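You operate a simulated robot arm through the tools that you are given. There is no shell and no other tool.

Carry out the task below with a simulated two-armed robot. There is one attempt and no reset: what you move stays moved.

## Task
Push the yellow plug into its socket, key on and run the motor at half throttle.
Fine: the plug goes in with the key off (12 V 20 A); then throttle to stop and key off.

Only the result counts: the job must be done as asked and must still hold three seconds after the hand-in. Knocking over, shifting, dropping, spilling or breaking anything else fails it.

## Robot
Two 7-joint arms with fingered hands on one trunk that stands fixed in place. Base frame: the origin is at the foot of the trunk, x ahead of it, y to its left, z up; the work surface is at about z = 0.91. Lengths are in m, angles in degrees, forces in N, time in s.
The left shoulder is at [0.058, 0.185, 1.192], the right one opposite. With the tool pointing down near the work surface each hand reaches from about 0.1 to 0.82 m from the base axis, measured 20 degrees to its own side. Payload 4 kg a hand.
The TCP of each hand is the grasp point between the finger pads, 0.026 m short of the fingertips. In the tool frame z runs along the fingers and y along their closing line. The gripper opens to 0.132 m; its body begins 0.073 m behind the TCP. The gripper is a hand of 3 fingers: y runs from the thumb to the fingers, the wrist lies at [0, 0, -0.224] in the tool frame.
Orientation is told as [roll, pitch, yaw] about the base's x, y, z axes, in that order, counted from this pose: with the fingers straight down and closing along the base's y, the tool's x points along the base's -x, its y along +y and its z along -z.

## Interface
- The arms move only by the tool play_rows. It takes "left_rows", "right_rows" or both (then of equal length, played together; a hand with none holds still); each is a list of rows, each an object (a shift or turn left out is 0) with "turn": the turn, a rotation vector about the tool's x, y, z in degrees, a list of three; "travel": the shift along the tool's x, y, z in m, a list of three. In form: [{"turn": [rx, ry, rz], "travel": [x, y, z]}, ...]. A call has 1 to 20 rows; each row shifts and turns the commanded pose from where the row before left it, along the tool's axes as they then stand. A row lasts 0.2 s, in which the tool goes at most 0.05 m and 8.6 degrees; a call with a longer step from one row to the next is refused whole. A pose out of reach is approached as far as the arm can. The call stops where the force on the tool passes 40 N (or 10 N more than at its start, if that is more) or the arm is blocked; 0.2 s more then pass. In this call time passes only in rows, and 0.2 s behind the last. It gives the time, the measured TCP pose, the force on the tool (base axes), the opening and the grip force at its end, in the units of the frame above (readings bear some noise), with the torque about the TCP (base axes, N m) and any sound that the robot's microphone picked up.
- Cameras (640 x 400 px; columns grow to the right, rows downward): "scene" is now at [0.1443, -0.0633, 1.4373]; the picture's right is [-0.67, -0.74, 0.10], its down [-0.38, 0.23, -0.89] and it looks along [0.64, -0.63, -0.44] (base axes); focal length 288 px, centre (320, 200). "left" rides on the left gripper at [-0.062, 0.003, -0.092] in its tool frame; the picture's right is [-0.05, -1.00, 0.00], its down [0.83, -0.04, -0.56] and it looks along [0.55, -0.03, 0.83] (tool axes); focal length 230 px, centre (320, 200). "right" rides on the right gripper at [0.062, 0.003, -0.092] in its tool frame; the picture's right is [-0.05, 1.00, 0.00], its down [-0.83, -0.04, -0.55] and it looks along [-0.55, -0.03, 0.83] (tool axes); focal length 230 px, centre (320, 200).
- get_image(camera): a new picture of that camera. No time passes.
- lift_body(by): moves the trunk up (or, below 0, down) by that many m; the arms and the scene camera ride with it, the base frame stays. It gives what a move gives, with no picture.
- curl_fingers(finger1, finger2, thumb_bend, hand): sets how far each is bent, from 0 (flat) to 1 (curled in); at 0.3 the hand is open as for a grip, at 0.7 the pads meet at the TCP. One left out holds its place. A second passes; each finger stops where it meets its share of the squeeze, and holds until it gets a number again. It is the only way to open and close the hand. It gives what a move gives, with no picture; readings hold the bend of each and the force on the fingers (four entries, about 0 where the hand has none), thumb and palm.
- aim_head(pan, tilt): turns the head with the scene camera to pan (to the left, within 86 degrees either way) and tilt (down, from -29 to 69), counted from straight ahead of the robot (the tilt from the chest, where the trunk bows). It gives what a move gives.
- measure_at(camera, pixels): for up to 12 pixels [column, row] of the newest picture of that camera ("zoom" is the newest enlarged one), the place [x, y, z] in the base frame of the surface seen there, good to about 0.002 m. No time passes.
- inspect(camera, box): a new picture of the part [left, top, right, bottom] of that camera's present view, enlarged. No time passes.
- job_done(): hands the job in; it is judged then, once.

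Open the grippers and draw the arms clear of the work before you hand the job in, unless the task says otherwise.

The tools are called after "Request:" as a command line: name --argument value ..., lists and objects as JSON in quotes. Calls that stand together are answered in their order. play_rows: Moves the arms, as the interface text tells. Its arguments: {"type":"object","properties":{"left_rows":{"type":"array"},"right_rows":{"type":"array"}},"required":[]} The other tools are called the same way: lift_body (by) moves the trunk up or down; curl_fingers (finger1, finger2, thumb_bend, hand) moves the fingers one by one; aim_head (pan, tilt) turns the head that bears the scene camera; get_image (camera) takes a picture; measure_at (camera, pixels) gives the place of the surface under pixels of a picture; inspect (camera, box) takes an enlarged picture of a part of a camera's view; job_done () hands the job in.

At the start:

```text
clock: 0.0
left_tcp_pos: [0.486, -0.0591, 1.2101]
left_tool_rot: [0.0, 0.0, 0.1]
left_contact_force: [-0.4, 0.4, 0.3]
left_ft_torque: [0.01, 0.0, -0.01]
left_finger_gap: 0.1319
left_finger_force: 0.1
left_shape: jaw
left_bend: [0.3, 0.3, 0.3]
left_finger forces: [0.0, 0.1, 0.1, 0.0, 0.0, 0.1]
right_tcp_pos: [0.3519, -0.44, 1.2857]
right_tool_rot: [0.0, 0.0, 0.1]
right_contact_force: [0.3, 0.4, 0.0]
right_ft_torque: [-0.02, 0.02, 0.01]
right_finger_gap: 0.1319
right_finger_force: 0.0
right_shape: jaw
right_bend: [0.3, 0.3, 0.3]
right_finger forces: [0.1, 0.0, 0.1, 0.0, 0.0, 0.0]
trunk travel left (down, up): [-0.225, 0.237]
head pan, tilt (commanded): [-42.4, 19.9]
```

scene: 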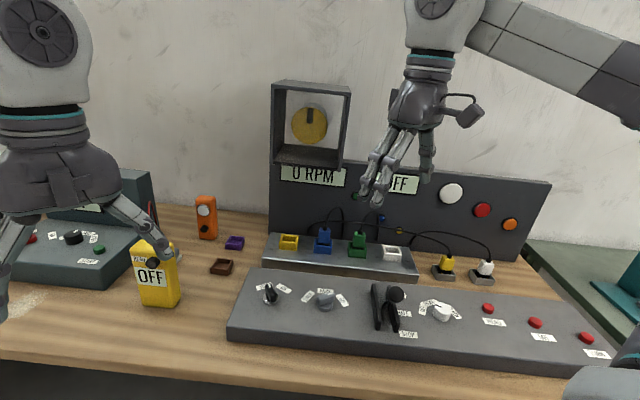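
right: 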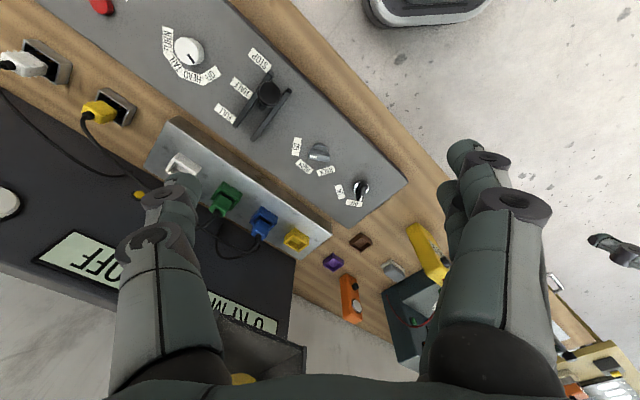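
left: 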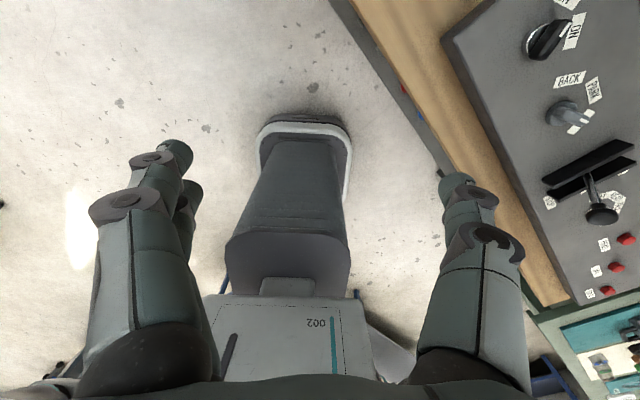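

The scene picture shows the console with knobs, a throttle lever and a strip of sockets with the plugs at about (447,262) and (485,268). I enlarge those parts to read labels.

Request:
inspect --camera "scene" --box '[220, 150, 540, 350]'

Request:
inspect --camera "scene" --box '[230, 260, 390, 360]'

Request:
inspect --camera "scene" --box '[360, 260, 520, 360]'

Request:
inspect --camera "right" --box '[0, 0, 400, 250]'

```text
2.00 times, centred on (380, 250) of scene
```

zoom: 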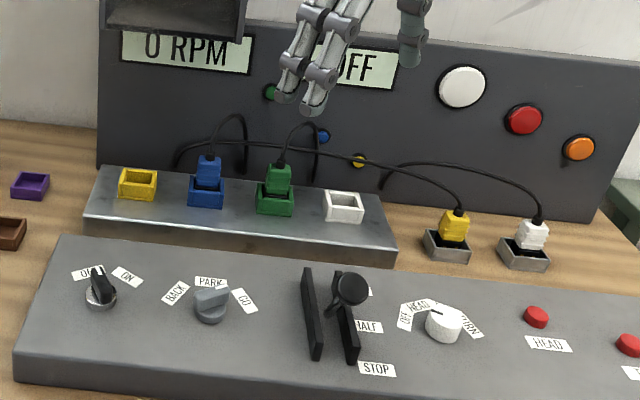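

```text
4.00 times, centred on (310, 310) of scene
```

zoom: 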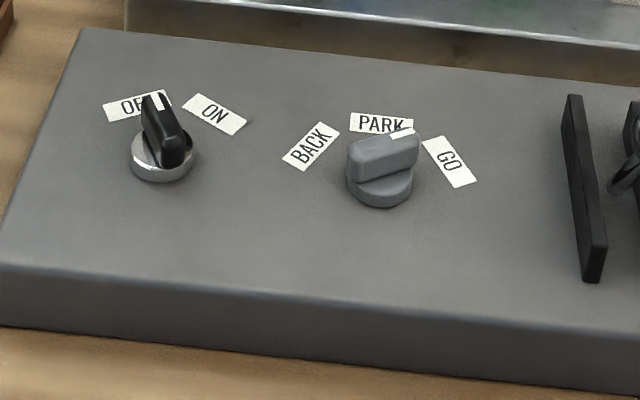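

```text
4.00 times, centred on (440, 310) of scene
```

zoom: 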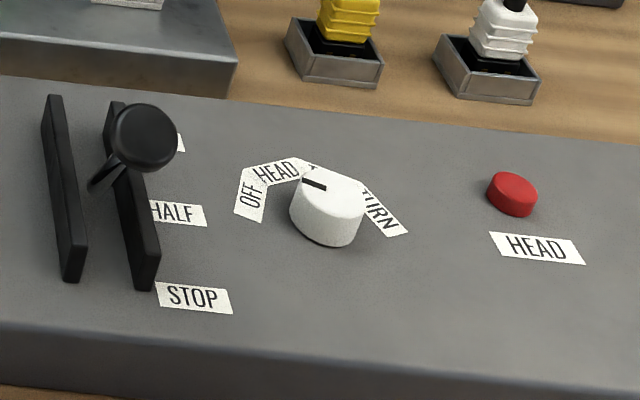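

```text
1.60 times, centred on (200, 125) of right
```

zoom: 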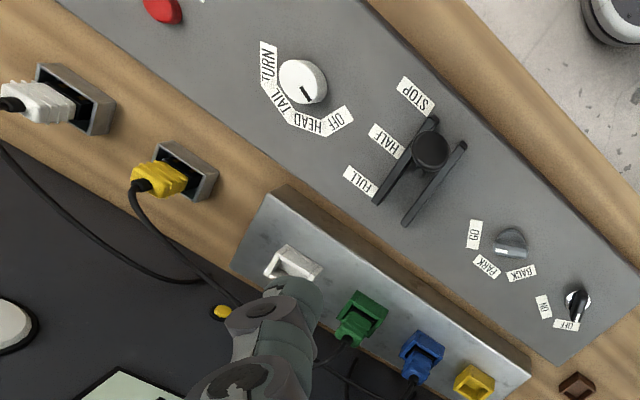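

I measure the main objects: key knob, selector, lever, plugs, sockets, using the current scene picture pixels.

Request:
measure_at --camera "scene" --pixels '[[269, 292], [325, 300], [396, 294], [378, 307], [394, 318], [447, 262], [288, 242], [323, 240], [444, 275], [484, 268], [240, 320], [250, 272]]'

Request:
measure_at --camera "right" --pixels '[[361, 189], [320, 152], [269, 94], [262, 67], [243, 88], [225, 113], [97, 111], [118, 108], [294, 238], [263, 222], [225, 200], [183, 165]]'

Request:
inspect --camera "scene" --box '[0, 180, 260, 342]'

Request:
inspect --camera "right" --box '[60, 60, 220, 160]'

Request:
inspect --camera "right" --box '[200, 20, 400, 145]'

```text
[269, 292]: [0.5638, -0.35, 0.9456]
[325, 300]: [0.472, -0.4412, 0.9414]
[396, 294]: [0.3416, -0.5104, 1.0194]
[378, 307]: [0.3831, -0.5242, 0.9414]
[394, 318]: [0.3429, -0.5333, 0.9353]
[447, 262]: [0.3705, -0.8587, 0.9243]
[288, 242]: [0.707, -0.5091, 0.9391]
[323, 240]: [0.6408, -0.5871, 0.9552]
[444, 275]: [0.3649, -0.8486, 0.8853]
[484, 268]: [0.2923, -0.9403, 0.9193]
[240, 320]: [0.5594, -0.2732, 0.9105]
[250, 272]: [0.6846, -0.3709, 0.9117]
```

```text
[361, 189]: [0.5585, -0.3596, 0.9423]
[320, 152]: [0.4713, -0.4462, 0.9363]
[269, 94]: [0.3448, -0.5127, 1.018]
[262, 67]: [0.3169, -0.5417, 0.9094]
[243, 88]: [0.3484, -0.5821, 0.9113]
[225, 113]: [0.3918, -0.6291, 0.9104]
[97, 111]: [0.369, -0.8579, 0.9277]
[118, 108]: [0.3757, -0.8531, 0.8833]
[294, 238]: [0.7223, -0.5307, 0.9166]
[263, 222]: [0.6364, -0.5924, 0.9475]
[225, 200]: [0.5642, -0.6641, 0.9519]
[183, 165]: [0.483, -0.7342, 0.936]
```

```text
2.46 times, centred on (130, 261) of scene
```

zoom: 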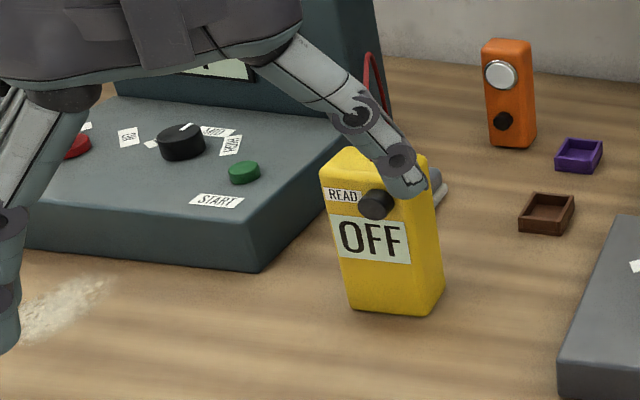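

```text
4.00 times, centred on (140, 110) of right
```

zoom: 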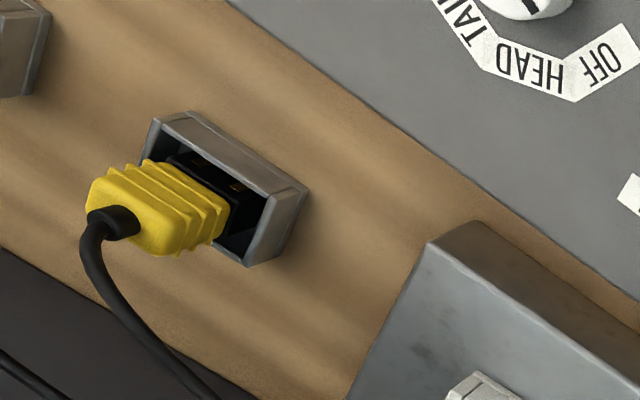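

```text
3.20 times, centred on (300, 82) of right
```

zoom: 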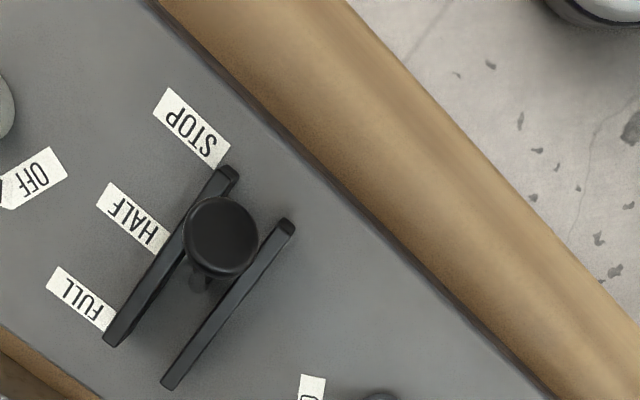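

The lever knob lies at the STOP end, the key marker at OFF; the yellow plug stands in a grey holder at (97,111) of the right picture and the yellow socket is at (294,238). I look closer at plug, socket, and displays.

Request:
inspect --camera "scene" --box '[415, 235, 511, 295]'

Request:
inspect --camera "scene" --box '[260, 215, 372, 285]'

Request:
inspect --camera "right" --box '[240, 190, 336, 250]'

Request:
inspect --camera "right" --box '[330, 165, 394, 205]'

Request:
inspect --camera "scene" --box '[250, 70, 570, 270]'

```text
6.67 times, centred on (463, 265) of scene
```

zoom: 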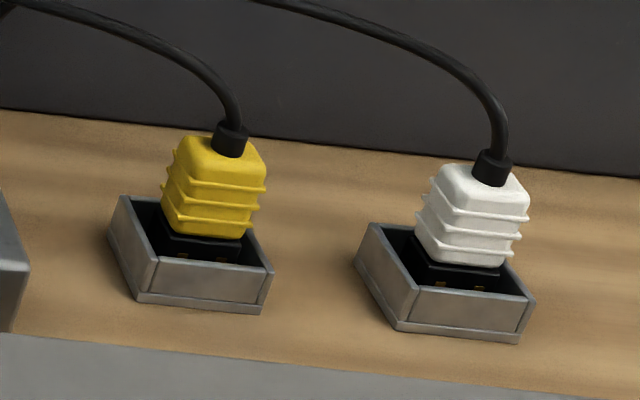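

```text
5.71 times, centred on (316, 250) of scene
```

zoom: 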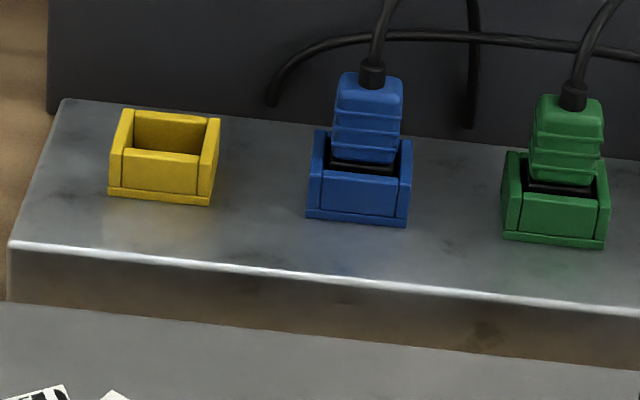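

```text
6.67 times, centred on (288, 220) of right
```

zoom: 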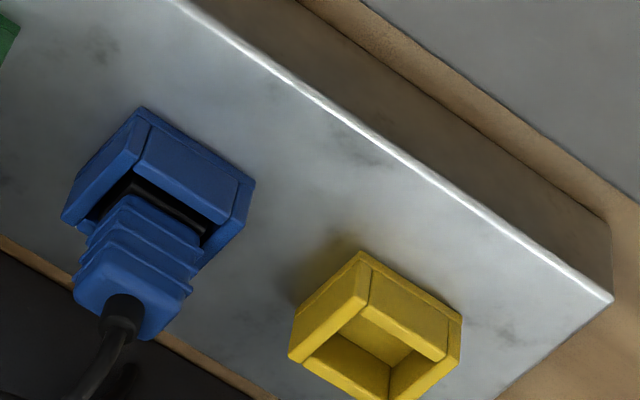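

```text
10.00 times, centred on (362, 185) of right
```

zoom: 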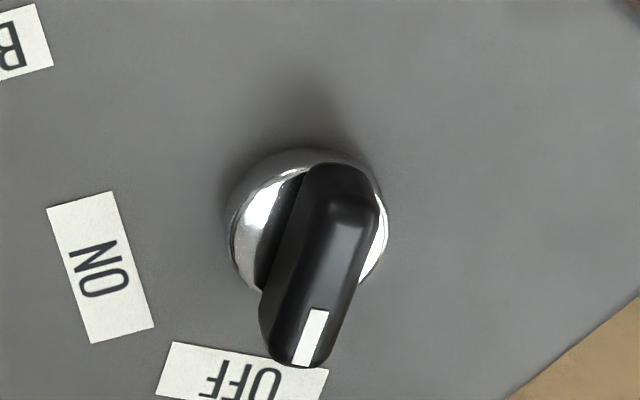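

```text
2.00 times, centred on (410, 170) of scene
```

zoom: 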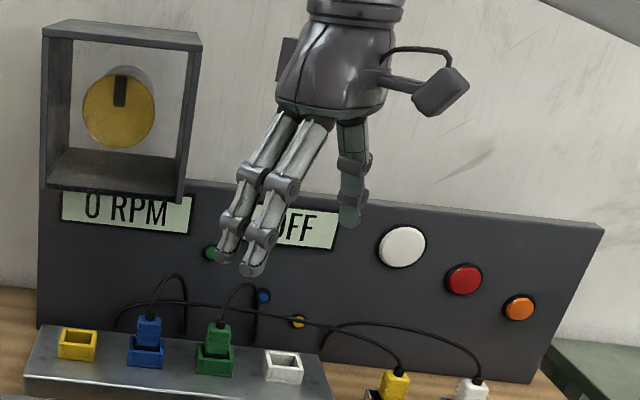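

Key points at OFF, and the display reads 0 RPM. I measure plug/holder/desk/socket geometry on enlarged views.

Request:
inspect --camera "scene" --box '[415, 235, 479, 295]'

```text
6.67 times, centred on (447, 265) of scene
```

zoom: 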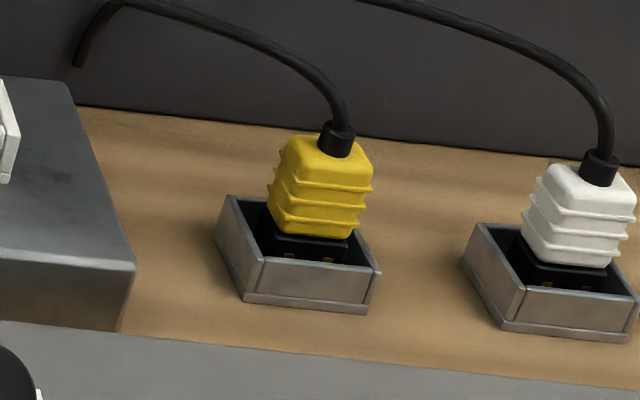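

Measuring plug parts in this zoomed picture: top (305,145), front face (315,205), black body (290,248), holder corners, and desk.

Request:
measure_at --camera "zoom" --pixels '[[300, 145], [355, 155], [278, 220], [350, 225], [300, 240], [250, 295], [370, 305], [262, 262], [378, 275], [230, 200], [180, 250], [337, 135]]'

Request:
inspect --camera "right" --box '[72, 80, 152, 130]'

```text
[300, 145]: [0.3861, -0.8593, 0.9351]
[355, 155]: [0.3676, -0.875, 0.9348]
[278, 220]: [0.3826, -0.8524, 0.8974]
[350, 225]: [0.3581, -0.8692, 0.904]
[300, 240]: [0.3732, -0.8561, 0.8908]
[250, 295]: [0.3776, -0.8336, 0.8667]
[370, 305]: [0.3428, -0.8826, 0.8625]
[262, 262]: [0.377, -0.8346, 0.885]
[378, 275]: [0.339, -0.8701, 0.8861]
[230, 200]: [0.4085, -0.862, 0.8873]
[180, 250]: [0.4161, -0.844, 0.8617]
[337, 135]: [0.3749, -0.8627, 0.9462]
```

```text
8.00 times, centred on (112, 105) of right
```

zoom: 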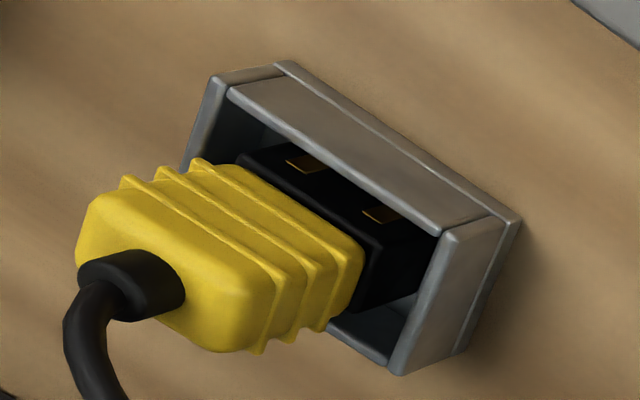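

Desk is z≈0.862, holder rim 0.887, plug grip 0.897–0.937. Now I measure the yellow socket and the inserted blue plug for reference.

Request:
inspect --camera "scene" --box '[268, 220, 348, 270]'

```text
8.00 times, centred on (308, 245) of scene
```

zoom: 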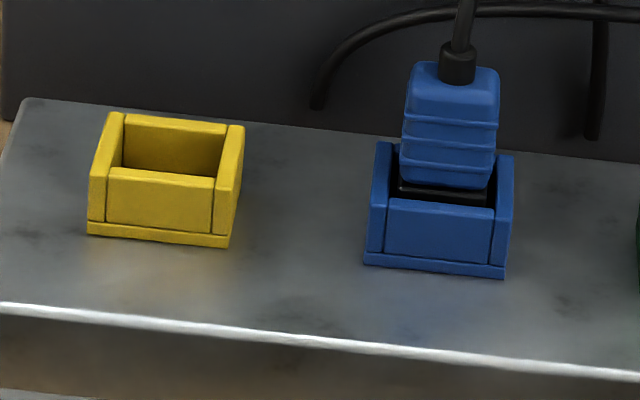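

I measure wall tops, the pocket and blue plug heights in this zoom.

Request:
measure_at --camera "zoom" --pixels '[[112, 173], [210, 183], [112, 120], [232, 130], [175, 122], [160, 175], [170, 155], [425, 75], [480, 85], [445, 180], [440, 203], [440, 195]]'

Request:
measure_at --camera "zoom" --pixels '[[97, 185], [230, 185], [236, 145], [107, 140], [60, 200], [300, 200], [160, 200], [95, 235], [228, 245], [375, 203], [500, 215], [388, 160]]'

```text
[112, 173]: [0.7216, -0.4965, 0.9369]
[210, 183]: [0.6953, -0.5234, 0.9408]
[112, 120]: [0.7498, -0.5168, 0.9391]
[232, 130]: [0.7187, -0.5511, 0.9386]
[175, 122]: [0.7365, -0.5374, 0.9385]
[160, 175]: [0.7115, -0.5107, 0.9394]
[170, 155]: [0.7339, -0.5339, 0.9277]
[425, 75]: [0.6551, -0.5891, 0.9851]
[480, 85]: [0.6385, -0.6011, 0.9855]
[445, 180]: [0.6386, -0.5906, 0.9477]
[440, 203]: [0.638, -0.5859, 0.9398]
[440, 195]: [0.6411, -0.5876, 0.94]
```

```text
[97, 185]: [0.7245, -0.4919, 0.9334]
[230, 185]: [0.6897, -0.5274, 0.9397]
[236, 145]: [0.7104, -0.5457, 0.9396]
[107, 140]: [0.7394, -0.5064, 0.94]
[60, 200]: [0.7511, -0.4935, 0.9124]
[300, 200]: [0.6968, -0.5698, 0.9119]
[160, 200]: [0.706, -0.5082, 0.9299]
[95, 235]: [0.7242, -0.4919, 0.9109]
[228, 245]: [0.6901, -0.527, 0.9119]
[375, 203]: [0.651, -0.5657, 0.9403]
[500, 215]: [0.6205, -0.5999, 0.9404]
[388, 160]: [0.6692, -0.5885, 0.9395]
```

Socket rim z≈0.940, strip top 0.912, and the inserted blue plug's grip spans 0.9477–0.9855. I measure longer edges to pin down the console yaw.

Request:
measure_at --camera "scene" --pixels '[[270, 250], [400, 270], [266, 253], [412, 273], [276, 160], [540, 190], [300, 200], [520, 235], [240, 330], [500, 362], [260, 276], [560, 310]]'

Request:
inspect --camera "scene" --box '[250, 220, 430, 290]'

```text
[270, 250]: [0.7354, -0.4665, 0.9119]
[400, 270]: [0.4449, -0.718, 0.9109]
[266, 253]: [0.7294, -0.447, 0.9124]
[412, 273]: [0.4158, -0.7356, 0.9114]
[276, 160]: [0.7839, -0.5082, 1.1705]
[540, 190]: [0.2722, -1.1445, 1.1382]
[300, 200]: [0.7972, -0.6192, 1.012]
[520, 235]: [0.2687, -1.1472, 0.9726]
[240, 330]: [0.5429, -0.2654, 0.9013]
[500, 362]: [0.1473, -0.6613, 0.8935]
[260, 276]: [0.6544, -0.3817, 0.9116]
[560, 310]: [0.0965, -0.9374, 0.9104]
```

```text
3.56 times, centred on (340, 255) of scene
```

zoom: 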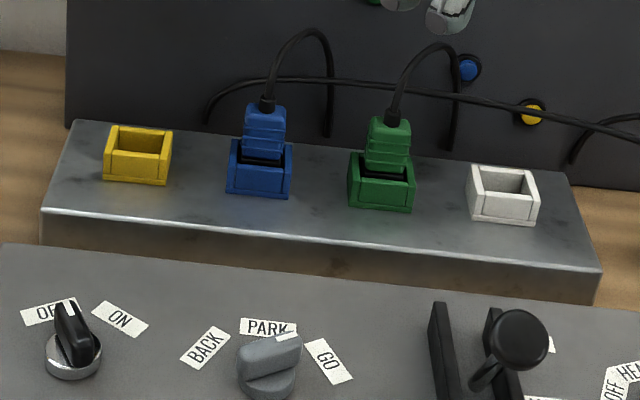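

The panel and console edges give a console yaw of exactly 45°. Now I check the finger geometry of the right hand in the scene view around (375,185).

Request:
inspect --camera "scene" --box '[340, 120, 452, 210]'

Request:
inspect --camera "right" --box '[400, 120, 600, 245]'

```text
4.44 times, centred on (396, 165) of scene
```

zoom: 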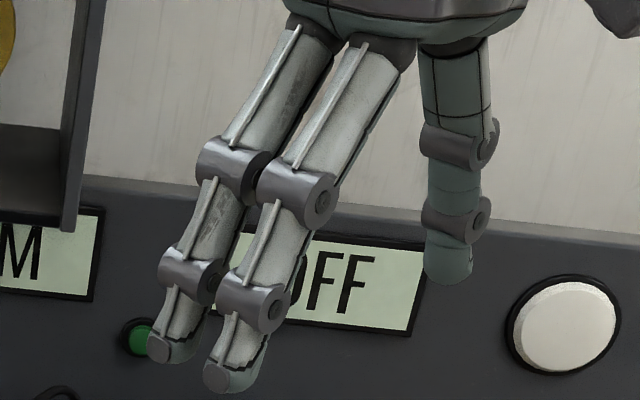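

```text
3.20 times, centred on (500, 182) of right
```

zoom: 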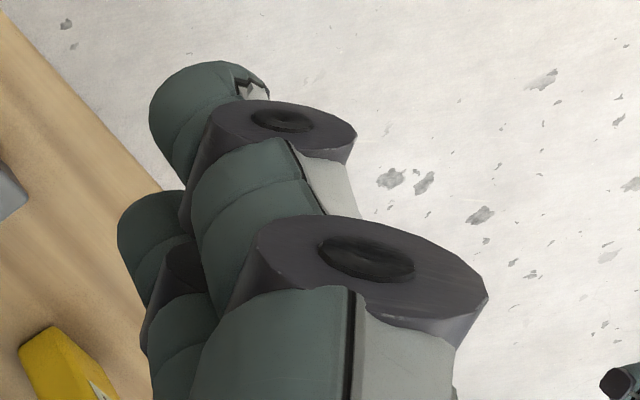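

I measure fingertip positions on both fingers and the thumb with scene pixels (362,196), (375,204), (425,180).

Request:
measure_at --camera "scene" --pixels '[[362, 197], [374, 204], [425, 179], [370, 180], [383, 187], [376, 160], [392, 163], [425, 150]]'

```text
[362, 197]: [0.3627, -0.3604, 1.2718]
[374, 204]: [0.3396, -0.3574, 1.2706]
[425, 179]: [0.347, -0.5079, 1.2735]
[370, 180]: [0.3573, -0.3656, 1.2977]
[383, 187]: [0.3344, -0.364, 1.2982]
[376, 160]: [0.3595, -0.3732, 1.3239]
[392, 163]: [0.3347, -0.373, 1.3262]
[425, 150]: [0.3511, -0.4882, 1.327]
```

Fingers are spaced about 0.024 m along tool x. I re-enlarge the plug in the right camera and measure its faces to choose the grip direction.

Request:
inspect --camera "right" --box '[72, 80, 152, 130]'

Request:
measure_at --camera "zoom" --pixels '[[190, 175], [350, 260], [225, 335], [260, 300], [95, 220], [140, 195], [255, 345], [335, 310], [180, 240], [110, 240], [230, 280], [320, 170]]'

Request:
measure_at --camera "zoom" --pixels '[[240, 160], [370, 240], [375, 300], [225, 85], [440, 230], [460, 235], [400, 365], [210, 90], [280, 70], [515, 220], [380, 350], [150, 330]]'

```text
8.00 times, centred on (112, 105) of right
```

zoom: 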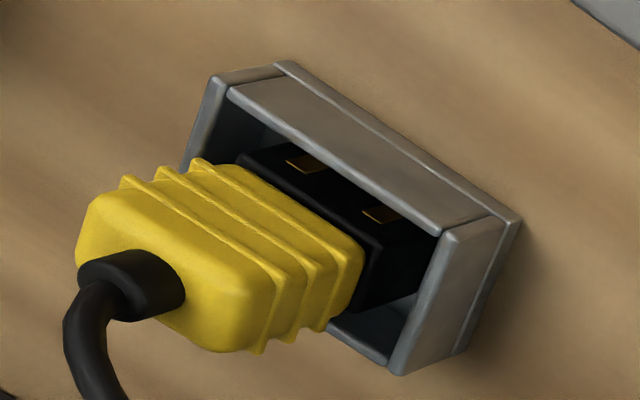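

```text
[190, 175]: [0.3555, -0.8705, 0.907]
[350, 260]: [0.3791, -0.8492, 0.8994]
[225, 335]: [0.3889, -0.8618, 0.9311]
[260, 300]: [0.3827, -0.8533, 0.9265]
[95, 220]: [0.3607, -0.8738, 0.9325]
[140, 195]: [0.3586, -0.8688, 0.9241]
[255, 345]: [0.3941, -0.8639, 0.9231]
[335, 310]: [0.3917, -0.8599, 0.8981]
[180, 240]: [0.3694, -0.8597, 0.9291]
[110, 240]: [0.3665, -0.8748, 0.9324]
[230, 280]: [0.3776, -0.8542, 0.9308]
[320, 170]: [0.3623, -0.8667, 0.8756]
```

```text
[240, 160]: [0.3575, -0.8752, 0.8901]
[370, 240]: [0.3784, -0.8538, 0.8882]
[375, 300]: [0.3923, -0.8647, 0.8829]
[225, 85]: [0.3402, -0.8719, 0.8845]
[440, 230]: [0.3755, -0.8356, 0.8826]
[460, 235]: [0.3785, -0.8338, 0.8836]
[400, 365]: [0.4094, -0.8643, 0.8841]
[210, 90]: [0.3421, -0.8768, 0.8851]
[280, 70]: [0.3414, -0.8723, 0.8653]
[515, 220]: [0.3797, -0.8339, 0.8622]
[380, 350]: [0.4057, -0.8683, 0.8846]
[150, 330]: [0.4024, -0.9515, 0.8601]
```

Plug grip is about 0.033 (along u=(-.707,-.707)) by 0.023 m, centred in its holder at about (0.375,-0.868). I turn the right hand to yaw -45° so it closes along the console's width and keep it high.

Request:
play_rows --right_rows '[{"turn": [0, 0, 7.52]}, {"turn": [0, 0, 7.52]}, {"turn": [0, 0, 7.52]}, {"turn": [0, 0, 7.52]}, {"turn": [0, 0, 7.52]}, {"turn": [0, 0, 7.52]}]'

Request:
curl_fingers --hand "right" --finger1 0.45 --finger2 0.45 --thumb_bend 0.45

```text
clock: 1.4
left_tcp_pos: [0.4858, -0.0589, 1.21]
left_tool_rot: [0.0, 0.1, 0.1]
left_contact_force: [0.1, -0.1, 0.4]
left_ft_torque: [-0.02, 0.03, -0.02]
left_finger_gap: 0.132
left_finger_force: 0.0
left_shape: jaw
left_bend: [0.3, 0.3, 0.3]
left_finger forces: [0.1, 0.0, 0.0, 0.0, 0.0, 0.1]
right_tcp_pos: [0.352, -0.4411, 1.2865]
right_tool_rot: [0.0, 0.0, -45.2]
right_contact_force: [0.1, -0.1, 0.9]
right_ft_torque: [-0.02, -0.02, 0.02]
right_finger_gap: 0.1317
right_finger_force: 0.1
right_shape: jaw
right_bend: [0.3, 0.3, 0.3]
right_finger forces: [0.0, 0.0, 0.1, 0.0, 0.1, 0.0]
trunk travel left (down, up): [-0.225, 0.237]
head pan, tilt (commanded): [-42.4, 19.9]
```

```text
clock: 2.4
left_tcp_pos: [0.4851, -0.0601, 1.2096]
left_tool_rot: [0.0, -0.1, 0.1]
left_contact_force: [0.0, 0.3, -1.0]
left_ft_torque: [0.0, 0.0, -0.01]
left_finger_gap: 0.132
left_finger_force: 0.1
left_shape: jaw
left_bend: [0.3, 0.3, 0.3]
left_finger forces: [0.0, 0.0, 0.0, 0.0, 0.1, 0.1]
right_tcp_pos: [0.352, -0.441, 1.2868]
right_tool_rot: [0.1, 0.0, -45.1]
right_contact_force: [-0.2, -0.6, -1.2]
right_ft_torque: [0.03, -0.02, 0.01]
right_finger_gap: 0.0854
right_finger_force: 0.0
right_shape: fingers
right_bend: [0.45, 0.45, 0.45]
right_finger forces: [0.0, 0.0, 0.0, 0.0, 0.0, 0.0]
trunk travel left (down, up): [-0.225, 0.237]
head pan, tilt (commanded): [-42.4, 19.9]
```

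Hand is at yaw -45° with a finger gap of 0.085. I travel toward the plug, stopping short in front of it at z≈1.10 for a close look.

Request:
play_rows --right_rows '[{"travel": [-0.02, -0.0238, 0.0156]}, {"travel": [-0.02, -0.0238, 0.0156]}, {"travel": [-0.02, -0.0238, 0.0156]}, {"travel": [-0.02, -0.0238, 0.0156]}, {"travel": [-0.02, -0.0238, 0.0156]}, {"travel": [-0.02, -0.0238, 0.0156]}, {"travel": [-0.02, -0.0238, 0.0156]}, {"travel": [-0.02, -0.0238, 0.0156]}, {"travel": [-0.02, -0.0238, 0.0156]}, {"travel": [-0.02, -0.0238, 0.0156]}, {"travel": [-0.02, -0.0238, 0.0156]}, {"travel": [-0.02, -0.0238, 0.0156]}]'

Request:
get_image --camera "right"

Request:
get_image --camera "scene"

```text
clock: 5.0
left_tcp_pos: [0.4861, -0.0613, 1.2085]
left_tool_rot: [0.2, -0.1, 0.1]
left_contact_force: [0.3, 0.1, 0.0]
left_ft_torque: [0.0, 0.01, 0.0]
left_finger_gap: 0.1318
left_finger_force: 0.0
left_shape: jaw
left_bend: [0.3, 0.3, 0.3]
left_finger forces: [0.1, 0.1, 0.1, 0.0, 0.1, 0.0]
right_tcp_pos: [0.3194, -0.8153, 1.0949]
right_tool_rot: [0.0, 0.1, -45.1]
right_contact_force: [-0.1, -0.4, 0.1]
right_ft_torque: [0.0, -0.03, 0.02]
right_finger_gap: 0.0855
right_finger_force: 0.1
right_shape: fingers
right_bend: [0.45, 0.45, 0.45]
right_finger forces: [0.0, 0.0, 0.1, 0.0, 0.1, 0.0]
trunk travel left (down, up): [-0.225, 0.237]
head pan, tilt (commanded): [-42.4, 19.9]
```

```text
taken
```

right: 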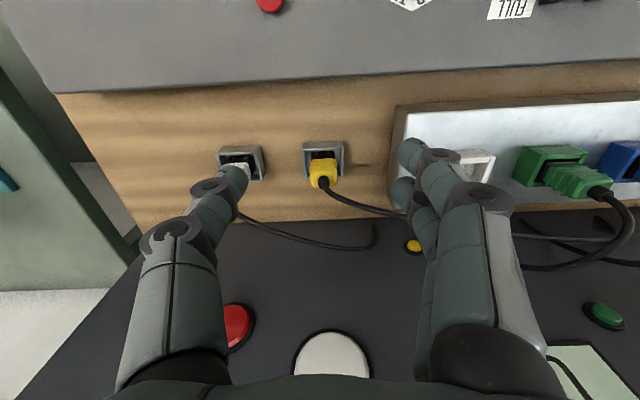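

```text
taken
```

scene: 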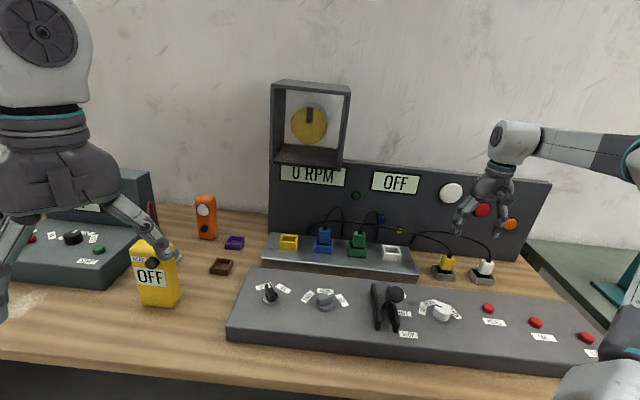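

The plug is at (322,170) in the right picture with its cable heading to the right (−u) and back. I zoom in to measure it and the cable.

Request:
inspect --camera "right" --box '[272, 130, 432, 230]'

Request:
measure_at --camera "zoom" --pixels '[[150, 165], [245, 165], [150, 215], [240, 215], [200, 185], [260, 250], [300, 270], [360, 290], [420, 310], [480, 325], [225, 230], [205, 205]]'

```text
4.00 times, centred on (352, 180) of right
```

zoom: 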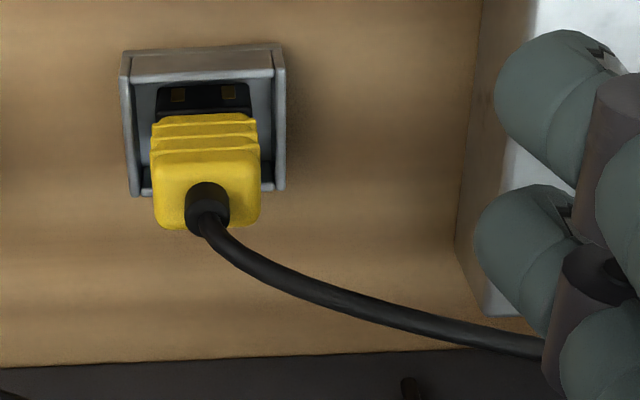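

```text
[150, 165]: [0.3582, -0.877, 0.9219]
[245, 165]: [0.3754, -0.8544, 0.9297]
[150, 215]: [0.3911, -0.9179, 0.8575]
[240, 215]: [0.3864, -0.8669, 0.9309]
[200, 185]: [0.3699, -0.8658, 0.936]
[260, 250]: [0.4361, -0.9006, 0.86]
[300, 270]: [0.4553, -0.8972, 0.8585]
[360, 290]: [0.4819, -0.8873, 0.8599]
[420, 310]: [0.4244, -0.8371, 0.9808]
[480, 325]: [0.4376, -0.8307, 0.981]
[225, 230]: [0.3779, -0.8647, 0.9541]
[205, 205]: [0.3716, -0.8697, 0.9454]
```

Plug centre comes out at u≈0.350, v≈0.879, and the cable leaves at v≈0.89, z≈0.98 on the finger side, so I tilt the hand 20° with fingers pointing to the panel and go to a pre-grasp point about 0.12 m back along the tool axis.

Request:
play_rows --right_rows '[{"turn": [0, -6.67, 0]}, {"turn": [0, -6.67, 0]}, {"turn": [0, -6.67, 0]}, {"travel": [-0.0066, 0.0, 0.0338]}, {"travel": [-0.0066, 0.0, 0.0338]}]'

Request:
get_image --camera "right"

Request:
inspect --camera "scene" --box '[380, 110, 572, 290]'

```text
clock: 6.2
left_tcp_pos: [0.4871, -0.0604, 1.209]
left_tool_rot: [0.0, 0.2, 0.1]
left_contact_force: [1.3, 0.2, -0.5]
left_ft_torque: [0.02, 0.0, 0.02]
left_finger_gap: 0.1318
left_finger_force: 0.1
left_shape: jaw
left_bend: [0.3, 0.3, 0.3]
left_finger forces: [0.1, 0.0, 0.1, 0.0, 0.1, 0.1]
right_tcp_pos: [0.348, -0.8386, 1.0407]
right_tool_rot: [-0.1, -19.9, -45.1]
right_contact_force: [-0.1, 0.8, 0.4]
right_ft_torque: [0.0, 0.0, 0.0]
right_finger_gap: 0.0852
right_finger_force: 0.1
right_shape: fingers
right_bend: [0.45, 0.45, 0.45]
right_finger forces: [0.0, 0.0, 0.0, 0.1, 0.0, 0.0]
trunk travel left (down, up): [-0.225, 0.237]
head pan, tilt (commanded): [-42.4, 19.9]
```

```text
taken
```

right: 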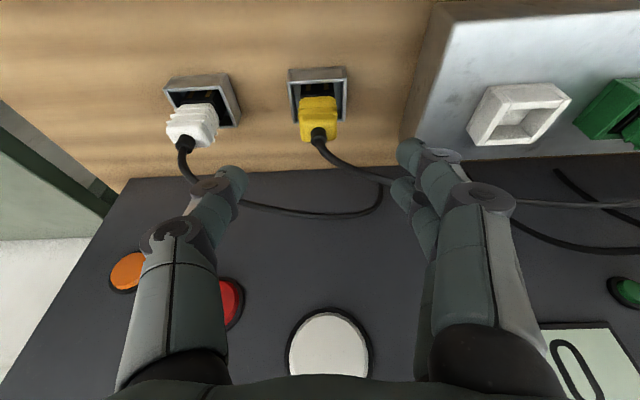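

```text
2.22 times, centred on (476, 200) of scene
```

zoom: 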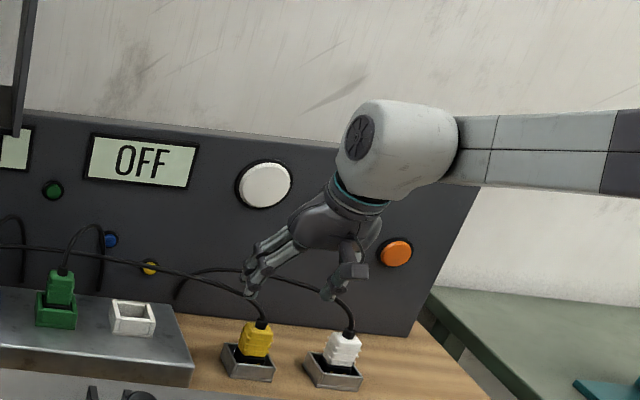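

The plug sits at (318,118), about 2 mm toward the thumb side from the hand's centre. I correct that and descend 0.085 m along the tool axis, then look.

Request:
play_rows --right_rows '[{"travel": [0.0, -0.0025, 0.015]}, {"travel": [0.001, 0.0, 0.025]}, {"travel": [0.001, 0.0, 0.025]}, {"travel": [0.0007, 0.0, 0.02]}]'

Request:
get_image --camera "right"

Request:
inspect --camera "scene" --box '[400, 190, 528, 290]'

```text
clock: 7.2
left_tcp_pos: [0.4865, -0.0608, 1.2094]
left_tool_rot: [-0.1, 0.1, 0.2]
left_contact_force: [-0.4, 0.1, -0.5]
left_ft_torque: [0.0, 0.03, -0.04]
left_finger_gap: 0.1322
left_finger_force: 0.0
left_shape: jaw
left_bend: [0.3, 0.3, 0.3]
left_finger forces: [0.0, 0.1, 0.0, 0.0, 0.0, 0.0]
right_tcp_pos: [0.3594, -0.8568, 0.9586]
right_tool_rot: [0.0, -20.0, -45.0]
right_contact_force: [0.0, 0.1, -0.4]
right_ft_torque: [0.04, 0.02, 0.01]
right_finger_gap: 0.0852
right_finger_force: 0.0
right_shape: fingers
right_bend: [0.45, 0.45, 0.45]
right_finger forces: [0.1, 0.0, 0.1, 0.1, 0.1, 0.0]
trunk travel left (down, up): [-0.225, 0.237]
head pan, tilt (commanded): [-42.4, 19.9]
```

```text
taken
```

right: 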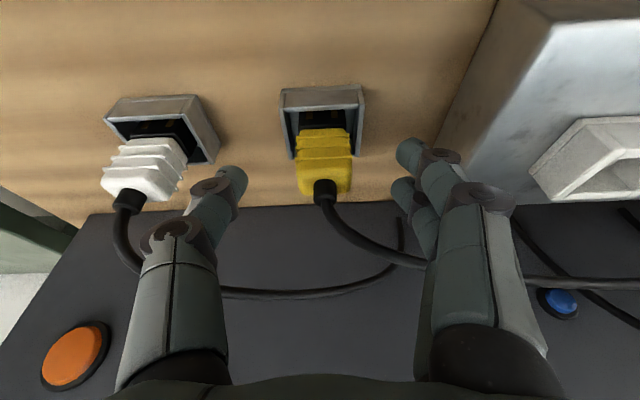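

```text
4.00 times, centred on (464, 240) of scene
```

zoom: 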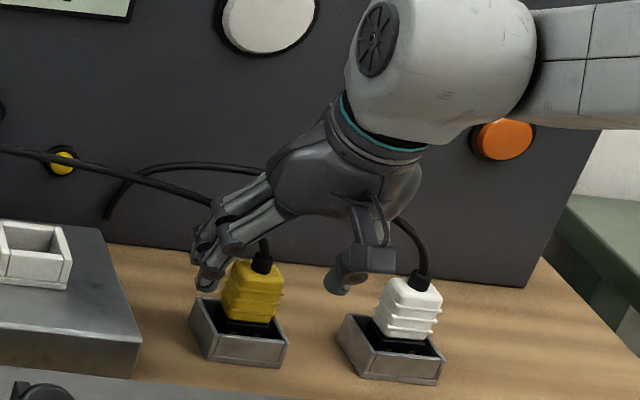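

Plug now at (324,165), cable clear behind the fingers. I move the last 4 cm to the grasp point (TCP z≈0.923).

Request:
play_rows --right_rows '[{"travel": [-0.003, 0.0018, 0.014]}, {"travel": [-0.0015, 0.0, 0.014]}, {"travel": [-0.0012, 0.0, 0.012]}]'

Request:
get_image --camera "right"

Request:
inspect --camera "scene" --box '[400, 190, 528, 290]'

```text
clock: 8.0
left_tcp_pos: [0.4859, -0.0599, 1.2096]
left_tool_rot: [-0.1, 0.0, 0.1]
left_contact_force: [-1.0, 0.8, 0.3]
left_ft_torque: [-0.01, -0.02, 0.0]
left_finger_gap: 0.1318
left_finger_force: 0.1
left_shape: jaw
left_bend: [0.3, 0.3, 0.3]
left_finger forces: [0.1, 0.1, 0.0, 0.0, 0.0, 0.0]
right_tcp_pos: [0.376, -0.8718, 0.9233]
right_tool_rot: [0.0, -19.9, -44.9]
right_contact_force: [-0.1, -0.3, -0.3]
right_ft_torque: [-0.02, 0.0, 0.0]
right_finger_gap: 0.0848
right_finger_force: 0.2
right_shape: fingers
right_bend: [0.45, 0.45, 0.45]
right_finger forces: [0.1, 0.0, 0.0, 0.0, 0.0, 0.0]
trunk travel left (down, up): [-0.225, 0.237]
head pan, tilt (commanded): [-42.4, 19.9]
```

```text
taken
```

right: 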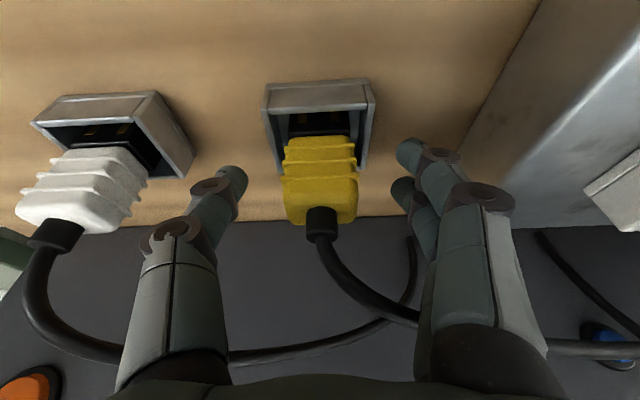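

```text
4.00 times, centred on (464, 240) of scene
```

zoom: 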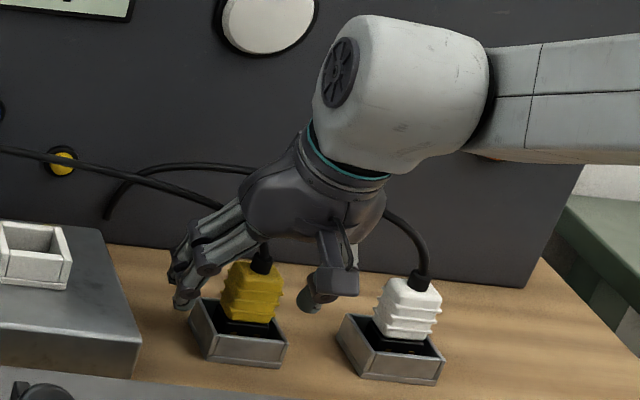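

I check centring with surface measurements on the plug top and finger pads before closing.

Request:
measure_at --camera "right" --pixels '[[300, 195], [345, 195], [292, 215], [352, 212], [320, 165], [320, 145], [322, 222], [308, 218], [335, 216], [285, 165], [355, 165], [320, 190]]'

Request:
inspect --camera "right" --box '[200, 70, 456, 250]'

```text
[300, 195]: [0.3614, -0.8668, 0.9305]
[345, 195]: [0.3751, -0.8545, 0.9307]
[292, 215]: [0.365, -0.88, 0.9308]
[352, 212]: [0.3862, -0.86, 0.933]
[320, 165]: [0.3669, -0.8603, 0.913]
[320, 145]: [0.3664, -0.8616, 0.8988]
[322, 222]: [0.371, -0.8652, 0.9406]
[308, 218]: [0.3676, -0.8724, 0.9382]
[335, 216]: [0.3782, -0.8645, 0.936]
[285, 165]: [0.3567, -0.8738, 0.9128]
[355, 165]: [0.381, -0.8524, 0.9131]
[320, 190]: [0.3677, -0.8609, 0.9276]
```

```text
2.22 times, centred on (328, 160) of right
```

zoom: 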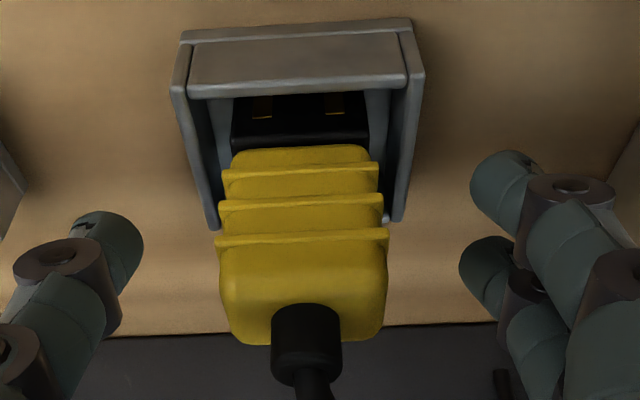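

Plug centre (u 0.349, v 0.881) agrees with the TCP (u 0.351, v 0.882). I close the fingers on the plug.

Request:
curl_fingers --hand "right" --finger1 0.75 --finger2 0.75 --thumb_bend 0.75

Request:
get_image --camera "right"

Request:
inspect --camera "scene" --box '[400, 190, 528, 290]'

```text
clock: 9.0
left_tcp_pos: [0.4849, -0.0587, 1.2091]
left_tool_rot: [0.0, 0.0, 0.2]
left_contact_force: [0.1, 0.4, 0.0]
left_ft_torque: [0.0, -0.02, -0.02]
left_finger_gap: 0.1318
left_finger_force: 0.0
left_shape: jaw
left_bend: [0.3, 0.3, 0.3]
left_finger forces: [0.1, 0.0, 0.0, 0.1, 0.0, 0.0]
right_tcp_pos: [0.3768, -0.8715, 0.9249]
right_tool_rot: [0.0, -19.9, -45.2]
right_contact_force: [-0.2, 0.7, 0.9]
right_ft_torque: [0.07, 0.03, 0.04]
right_finger_gap: 0.0312
right_finger_force: 14.3
right_shape: fingers
right_bend: [0.61, 0.74, 0.67]
right_finger forces: [10.4, 3.8, 0.1, 0.0, 14.4, 0.0]
trunk travel left (down, up): [-0.225, 0.237]
head pan, tilt (commanded): [-42.4, 19.9]
```

```text
taken
```

right: 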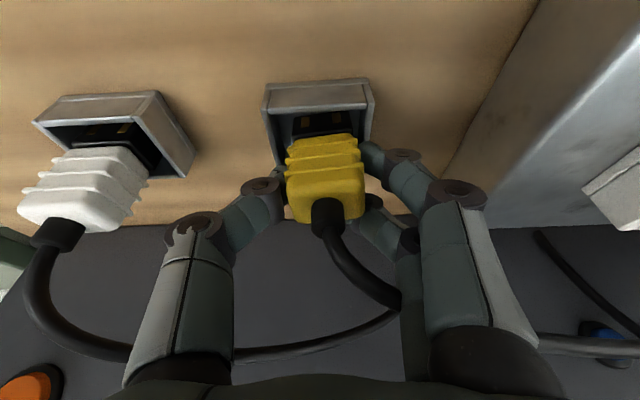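

```text
4.00 times, centred on (464, 240) of scene
```

zoom: 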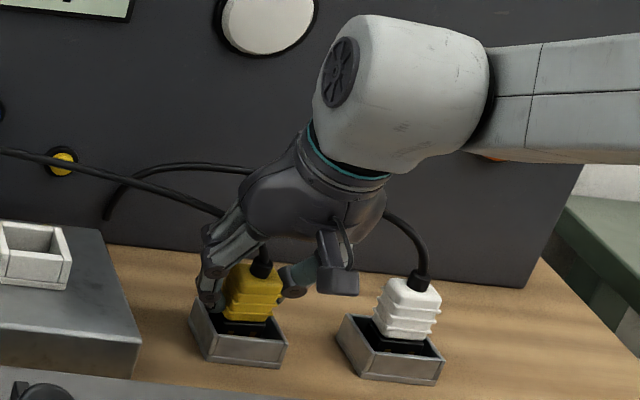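

Finger 1 and thumb hold at ~10–14 N, but finger 2 went to 0.74 with only 3.8 N, so it may sit past the plug's edge. I zoom in to check.

Request:
inspect --camera "right" --box '[240, 110, 432, 230]'

Request:
measure_at --camera "right" --pixels '[[300, 195], [345, 190], [295, 215], [360, 205], [320, 165], [320, 145], [327, 212], [290, 165], [355, 160], [325, 185], [368, 155], [375, 205]]'

```text
3.33 times, centred on (336, 170) of right
```

zoom: 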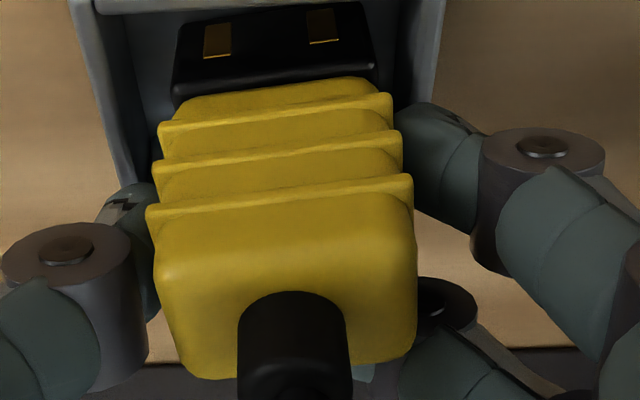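

```text
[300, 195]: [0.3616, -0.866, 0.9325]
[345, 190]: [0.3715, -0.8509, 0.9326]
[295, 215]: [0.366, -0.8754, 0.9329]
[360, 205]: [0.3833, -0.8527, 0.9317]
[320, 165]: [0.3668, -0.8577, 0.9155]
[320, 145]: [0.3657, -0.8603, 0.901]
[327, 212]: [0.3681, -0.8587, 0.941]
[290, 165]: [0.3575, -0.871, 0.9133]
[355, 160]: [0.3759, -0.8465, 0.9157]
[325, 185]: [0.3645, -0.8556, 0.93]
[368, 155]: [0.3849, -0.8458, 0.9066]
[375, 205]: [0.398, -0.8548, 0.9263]
```

The plug got yawed by ~9° because finger 2 slipped past its rear edge (hand was ~2 mm too far back). I reopen, shift the hand 4 mm toward the front, and will regrasp with the fingers set first and the thumb pressing after.

Request:
curl_fingers --hand "right" --finger1 0.45 --finger2 0.45 --thumb_bend 0.45

Request:
inspect --camera "right" --box '[240, 110, 432, 230]'

Request:
measure_at --camera "zoom" --pixels '[[180, 270], [390, 250], [180, 180], [380, 165], [290, 220], [290, 300], [170, 300], [410, 280], [200, 350], [400, 330]]'

```text
clock: 10.0
left_tcp_pos: [0.4847, -0.0591, 1.2087]
left_tool_rot: [-0.1, 0.0, 0.1]
left_contact_force: [0.0, 0.3, -0.2]
left_ft_torque: [0.02, 0.02, -0.03]
left_finger_gap: 0.1321
left_finger_force: 0.0
left_shape: jaw
left_bend: [0.3, 0.3, 0.3]
left_finger forces: [0.0, 0.0, 0.0, 0.1, 0.0, 0.1]
right_tcp_pos: [0.3752, -0.8701, 0.926]
right_tool_rot: [0.0, -19.9, -45.1]
right_contact_force: [0.0, 0.2, 0.2]
right_ft_torque: [-0.01, 0.02, -0.04]
right_finger_gap: 0.0841
right_finger_force: 0.0
right_shape: fingers
right_bend: [0.45, 0.45, 0.45]
right_finger forces: [0.0, 0.0, 0.0, 0.1, 0.1, 0.0]
trunk travel left (down, up): [-0.225, 0.237]
head pan, tilt (commanded): [-42.4, 19.9]
```

```text
3.33 times, centred on (336, 170) of right
```

zoom: 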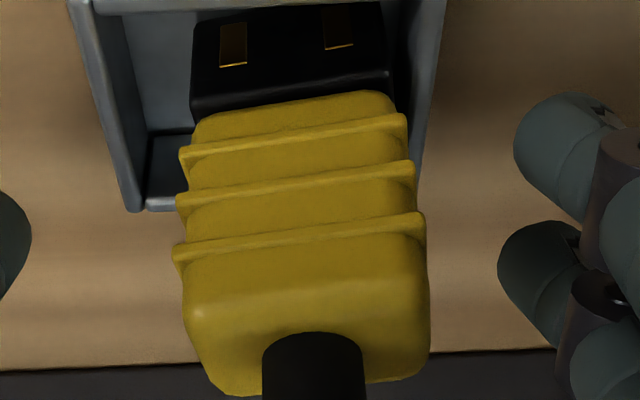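

```text
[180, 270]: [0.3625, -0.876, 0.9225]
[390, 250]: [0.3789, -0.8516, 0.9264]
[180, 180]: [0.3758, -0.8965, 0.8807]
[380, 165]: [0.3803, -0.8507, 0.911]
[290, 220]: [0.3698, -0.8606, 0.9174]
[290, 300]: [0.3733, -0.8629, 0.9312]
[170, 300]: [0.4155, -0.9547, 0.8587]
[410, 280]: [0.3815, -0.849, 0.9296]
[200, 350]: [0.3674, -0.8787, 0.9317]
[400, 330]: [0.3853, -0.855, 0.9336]
```

The plug now stands slightly turned (~8°) and about 3–4 mm further back in its holder, so only a small shift is needed. I adjust by ~2 mm, then close the two fingers to 0.60 as locators.

Request:
play_rows --right_rows '[{"travel": [0.0021, 0.0, 0.0014]}]'

Request:
curl_fingers --hand "right" --finger1 0.6 --finger2 0.6

Request:
inspect --camera "right" --box '[240, 110, 432, 230]'

```text
clock: 10.4
left_tcp_pos: [0.4867, -0.0605, 1.211]
left_tool_rot: [0.0, -0.1, 0.1]
left_contact_force: [-0.3, 0.9, 0.2]
left_ft_torque: [0.01, -0.04, 0.02]
left_finger_gap: 0.1321
left_finger_force: 0.0
left_shape: jaw
left_bend: [0.3, 0.3, 0.3]
left_finger forces: [0.1, 0.0, 0.1, 0.1, 0.0, 0.0]
right_tcp_pos: [0.3749, -0.8692, 0.9226]
right_tool_rot: [0.0, -19.9, -45.1]
right_contact_force: [-0.4, 0.1, 1.0]
right_ft_torque: [0.02, 0.0, -0.03]
right_finger_gap: 0.0839
right_finger_force: 0.1
right_shape: fingers
right_bend: [0.45, 0.45, 0.45]
right_finger forces: [0.0, 0.0, 0.0, 0.0, 0.0, 0.0]
trunk travel left (down, up): [-0.225, 0.237]
head pan, tilt (commanded): [-42.4, 19.9]
```

```text
clock: 11.4
left_tcp_pos: [0.4844, -0.0602, 1.2099]
left_tool_rot: [0.1, 0.1, 0.1]
left_contact_force: [-0.7, 0.4, -0.4]
left_ft_torque: [-0.03, -0.01, 0.0]
left_finger_gap: 0.1318
left_finger_force: 0.1
left_shape: jaw
left_bend: [0.3, 0.3, 0.3]
left_finger forces: [0.1, 0.0, 0.0, 0.1, 0.0, 0.0]
right_tcp_pos: [0.3754, -0.8681, 0.9231]
right_tool_rot: [0.0, -19.9, -45.1]
right_contact_force: [0.4, -0.7, 0.0]
right_ft_torque: [0.0, 0.0, -0.03]
right_finger_gap: 0.06
right_finger_force: 0.1
right_shape: fingers
right_bend: [0.6, 0.6, 0.45]
right_finger forces: [0.1, 0.1, 0.1, 0.0, 0.1, 0.0]
trunk travel left (down, up): [-0.225, 0.237]
head pan, tilt (commanded): [-42.4, 19.9]
```

```text
3.33 times, centred on (336, 170) of right
```

zoom: 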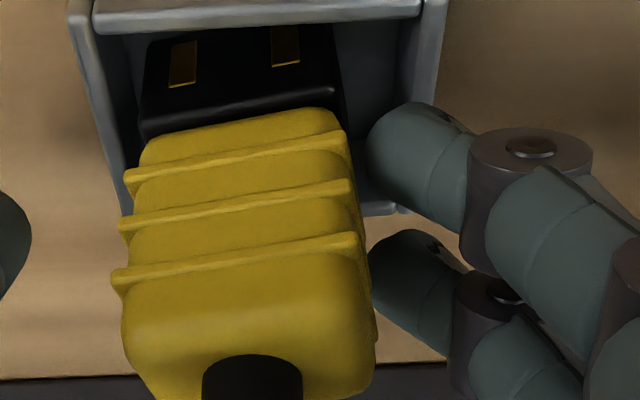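

Both fingers now stand along the plug's right face; I press the thumb in to push the plug flush against them.

Request:
curl_fingers --hand "right" --thumb_bend 0.72

Request:
inspect --camera "right" --box '[240, 110, 432, 230]'

Request:
measure_at --camera "zoom" --pixels '[[180, 270], [390, 250], [200, 200], [370, 180], [290, 220], [290, 300], [200, 300], [390, 280], [200, 350], [390, 340]]'

```text
clock: 12.4
left_tcp_pos: [0.4857, -0.0592, 1.2107]
left_tool_rot: [0.0, 0.1, 0.0]
left_contact_force: [0.8, 0.1, -0.6]
left_ft_torque: [-0.01, 0.0, 0.0]
left_finger_gap: 0.132
left_finger_force: 0.0
left_shape: jaw
left_bend: [0.3, 0.3, 0.3]
left_finger forces: [0.1, 0.1, 0.0, 0.0, 0.1, 0.0]
right_tcp_pos: [0.3749, -0.8688, 0.9223]
right_tool_rot: [0.0, -19.9, -45.0]
right_contact_force: [-0.1, -0.3, 1.8]
right_ft_torque: [0.0, 0.03, 0.0]
right_finger_gap: 0.0318
right_finger_force: 6.1
right_shape: fingers
right_bend: [0.56, 0.58, 0.68]
right_finger forces: [4.1, 2.3, 0.0, 0.1, 7.0, 0.1]
trunk travel left (down, up): [-0.225, 0.237]
head pan, tilt (commanded): [-42.4, 19.9]
```

```text
3.33 times, centred on (336, 170) of right
```

zoom: 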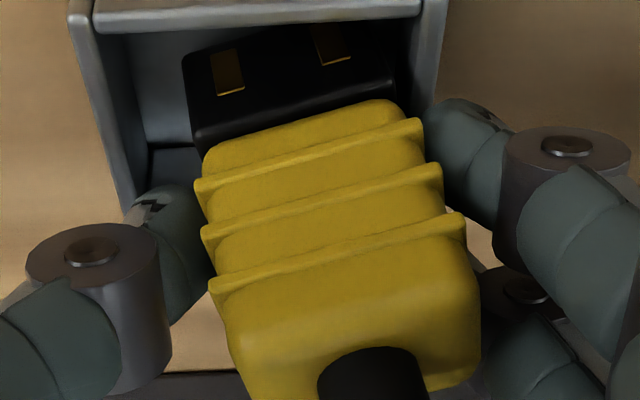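

```text
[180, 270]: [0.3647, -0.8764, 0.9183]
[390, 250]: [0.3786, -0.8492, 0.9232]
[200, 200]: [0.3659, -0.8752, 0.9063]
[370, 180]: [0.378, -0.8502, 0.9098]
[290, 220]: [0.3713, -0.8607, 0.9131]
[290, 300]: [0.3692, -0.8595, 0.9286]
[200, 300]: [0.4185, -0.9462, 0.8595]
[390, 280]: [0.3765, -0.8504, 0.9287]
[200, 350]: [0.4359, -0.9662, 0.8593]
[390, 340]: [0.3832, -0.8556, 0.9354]
```

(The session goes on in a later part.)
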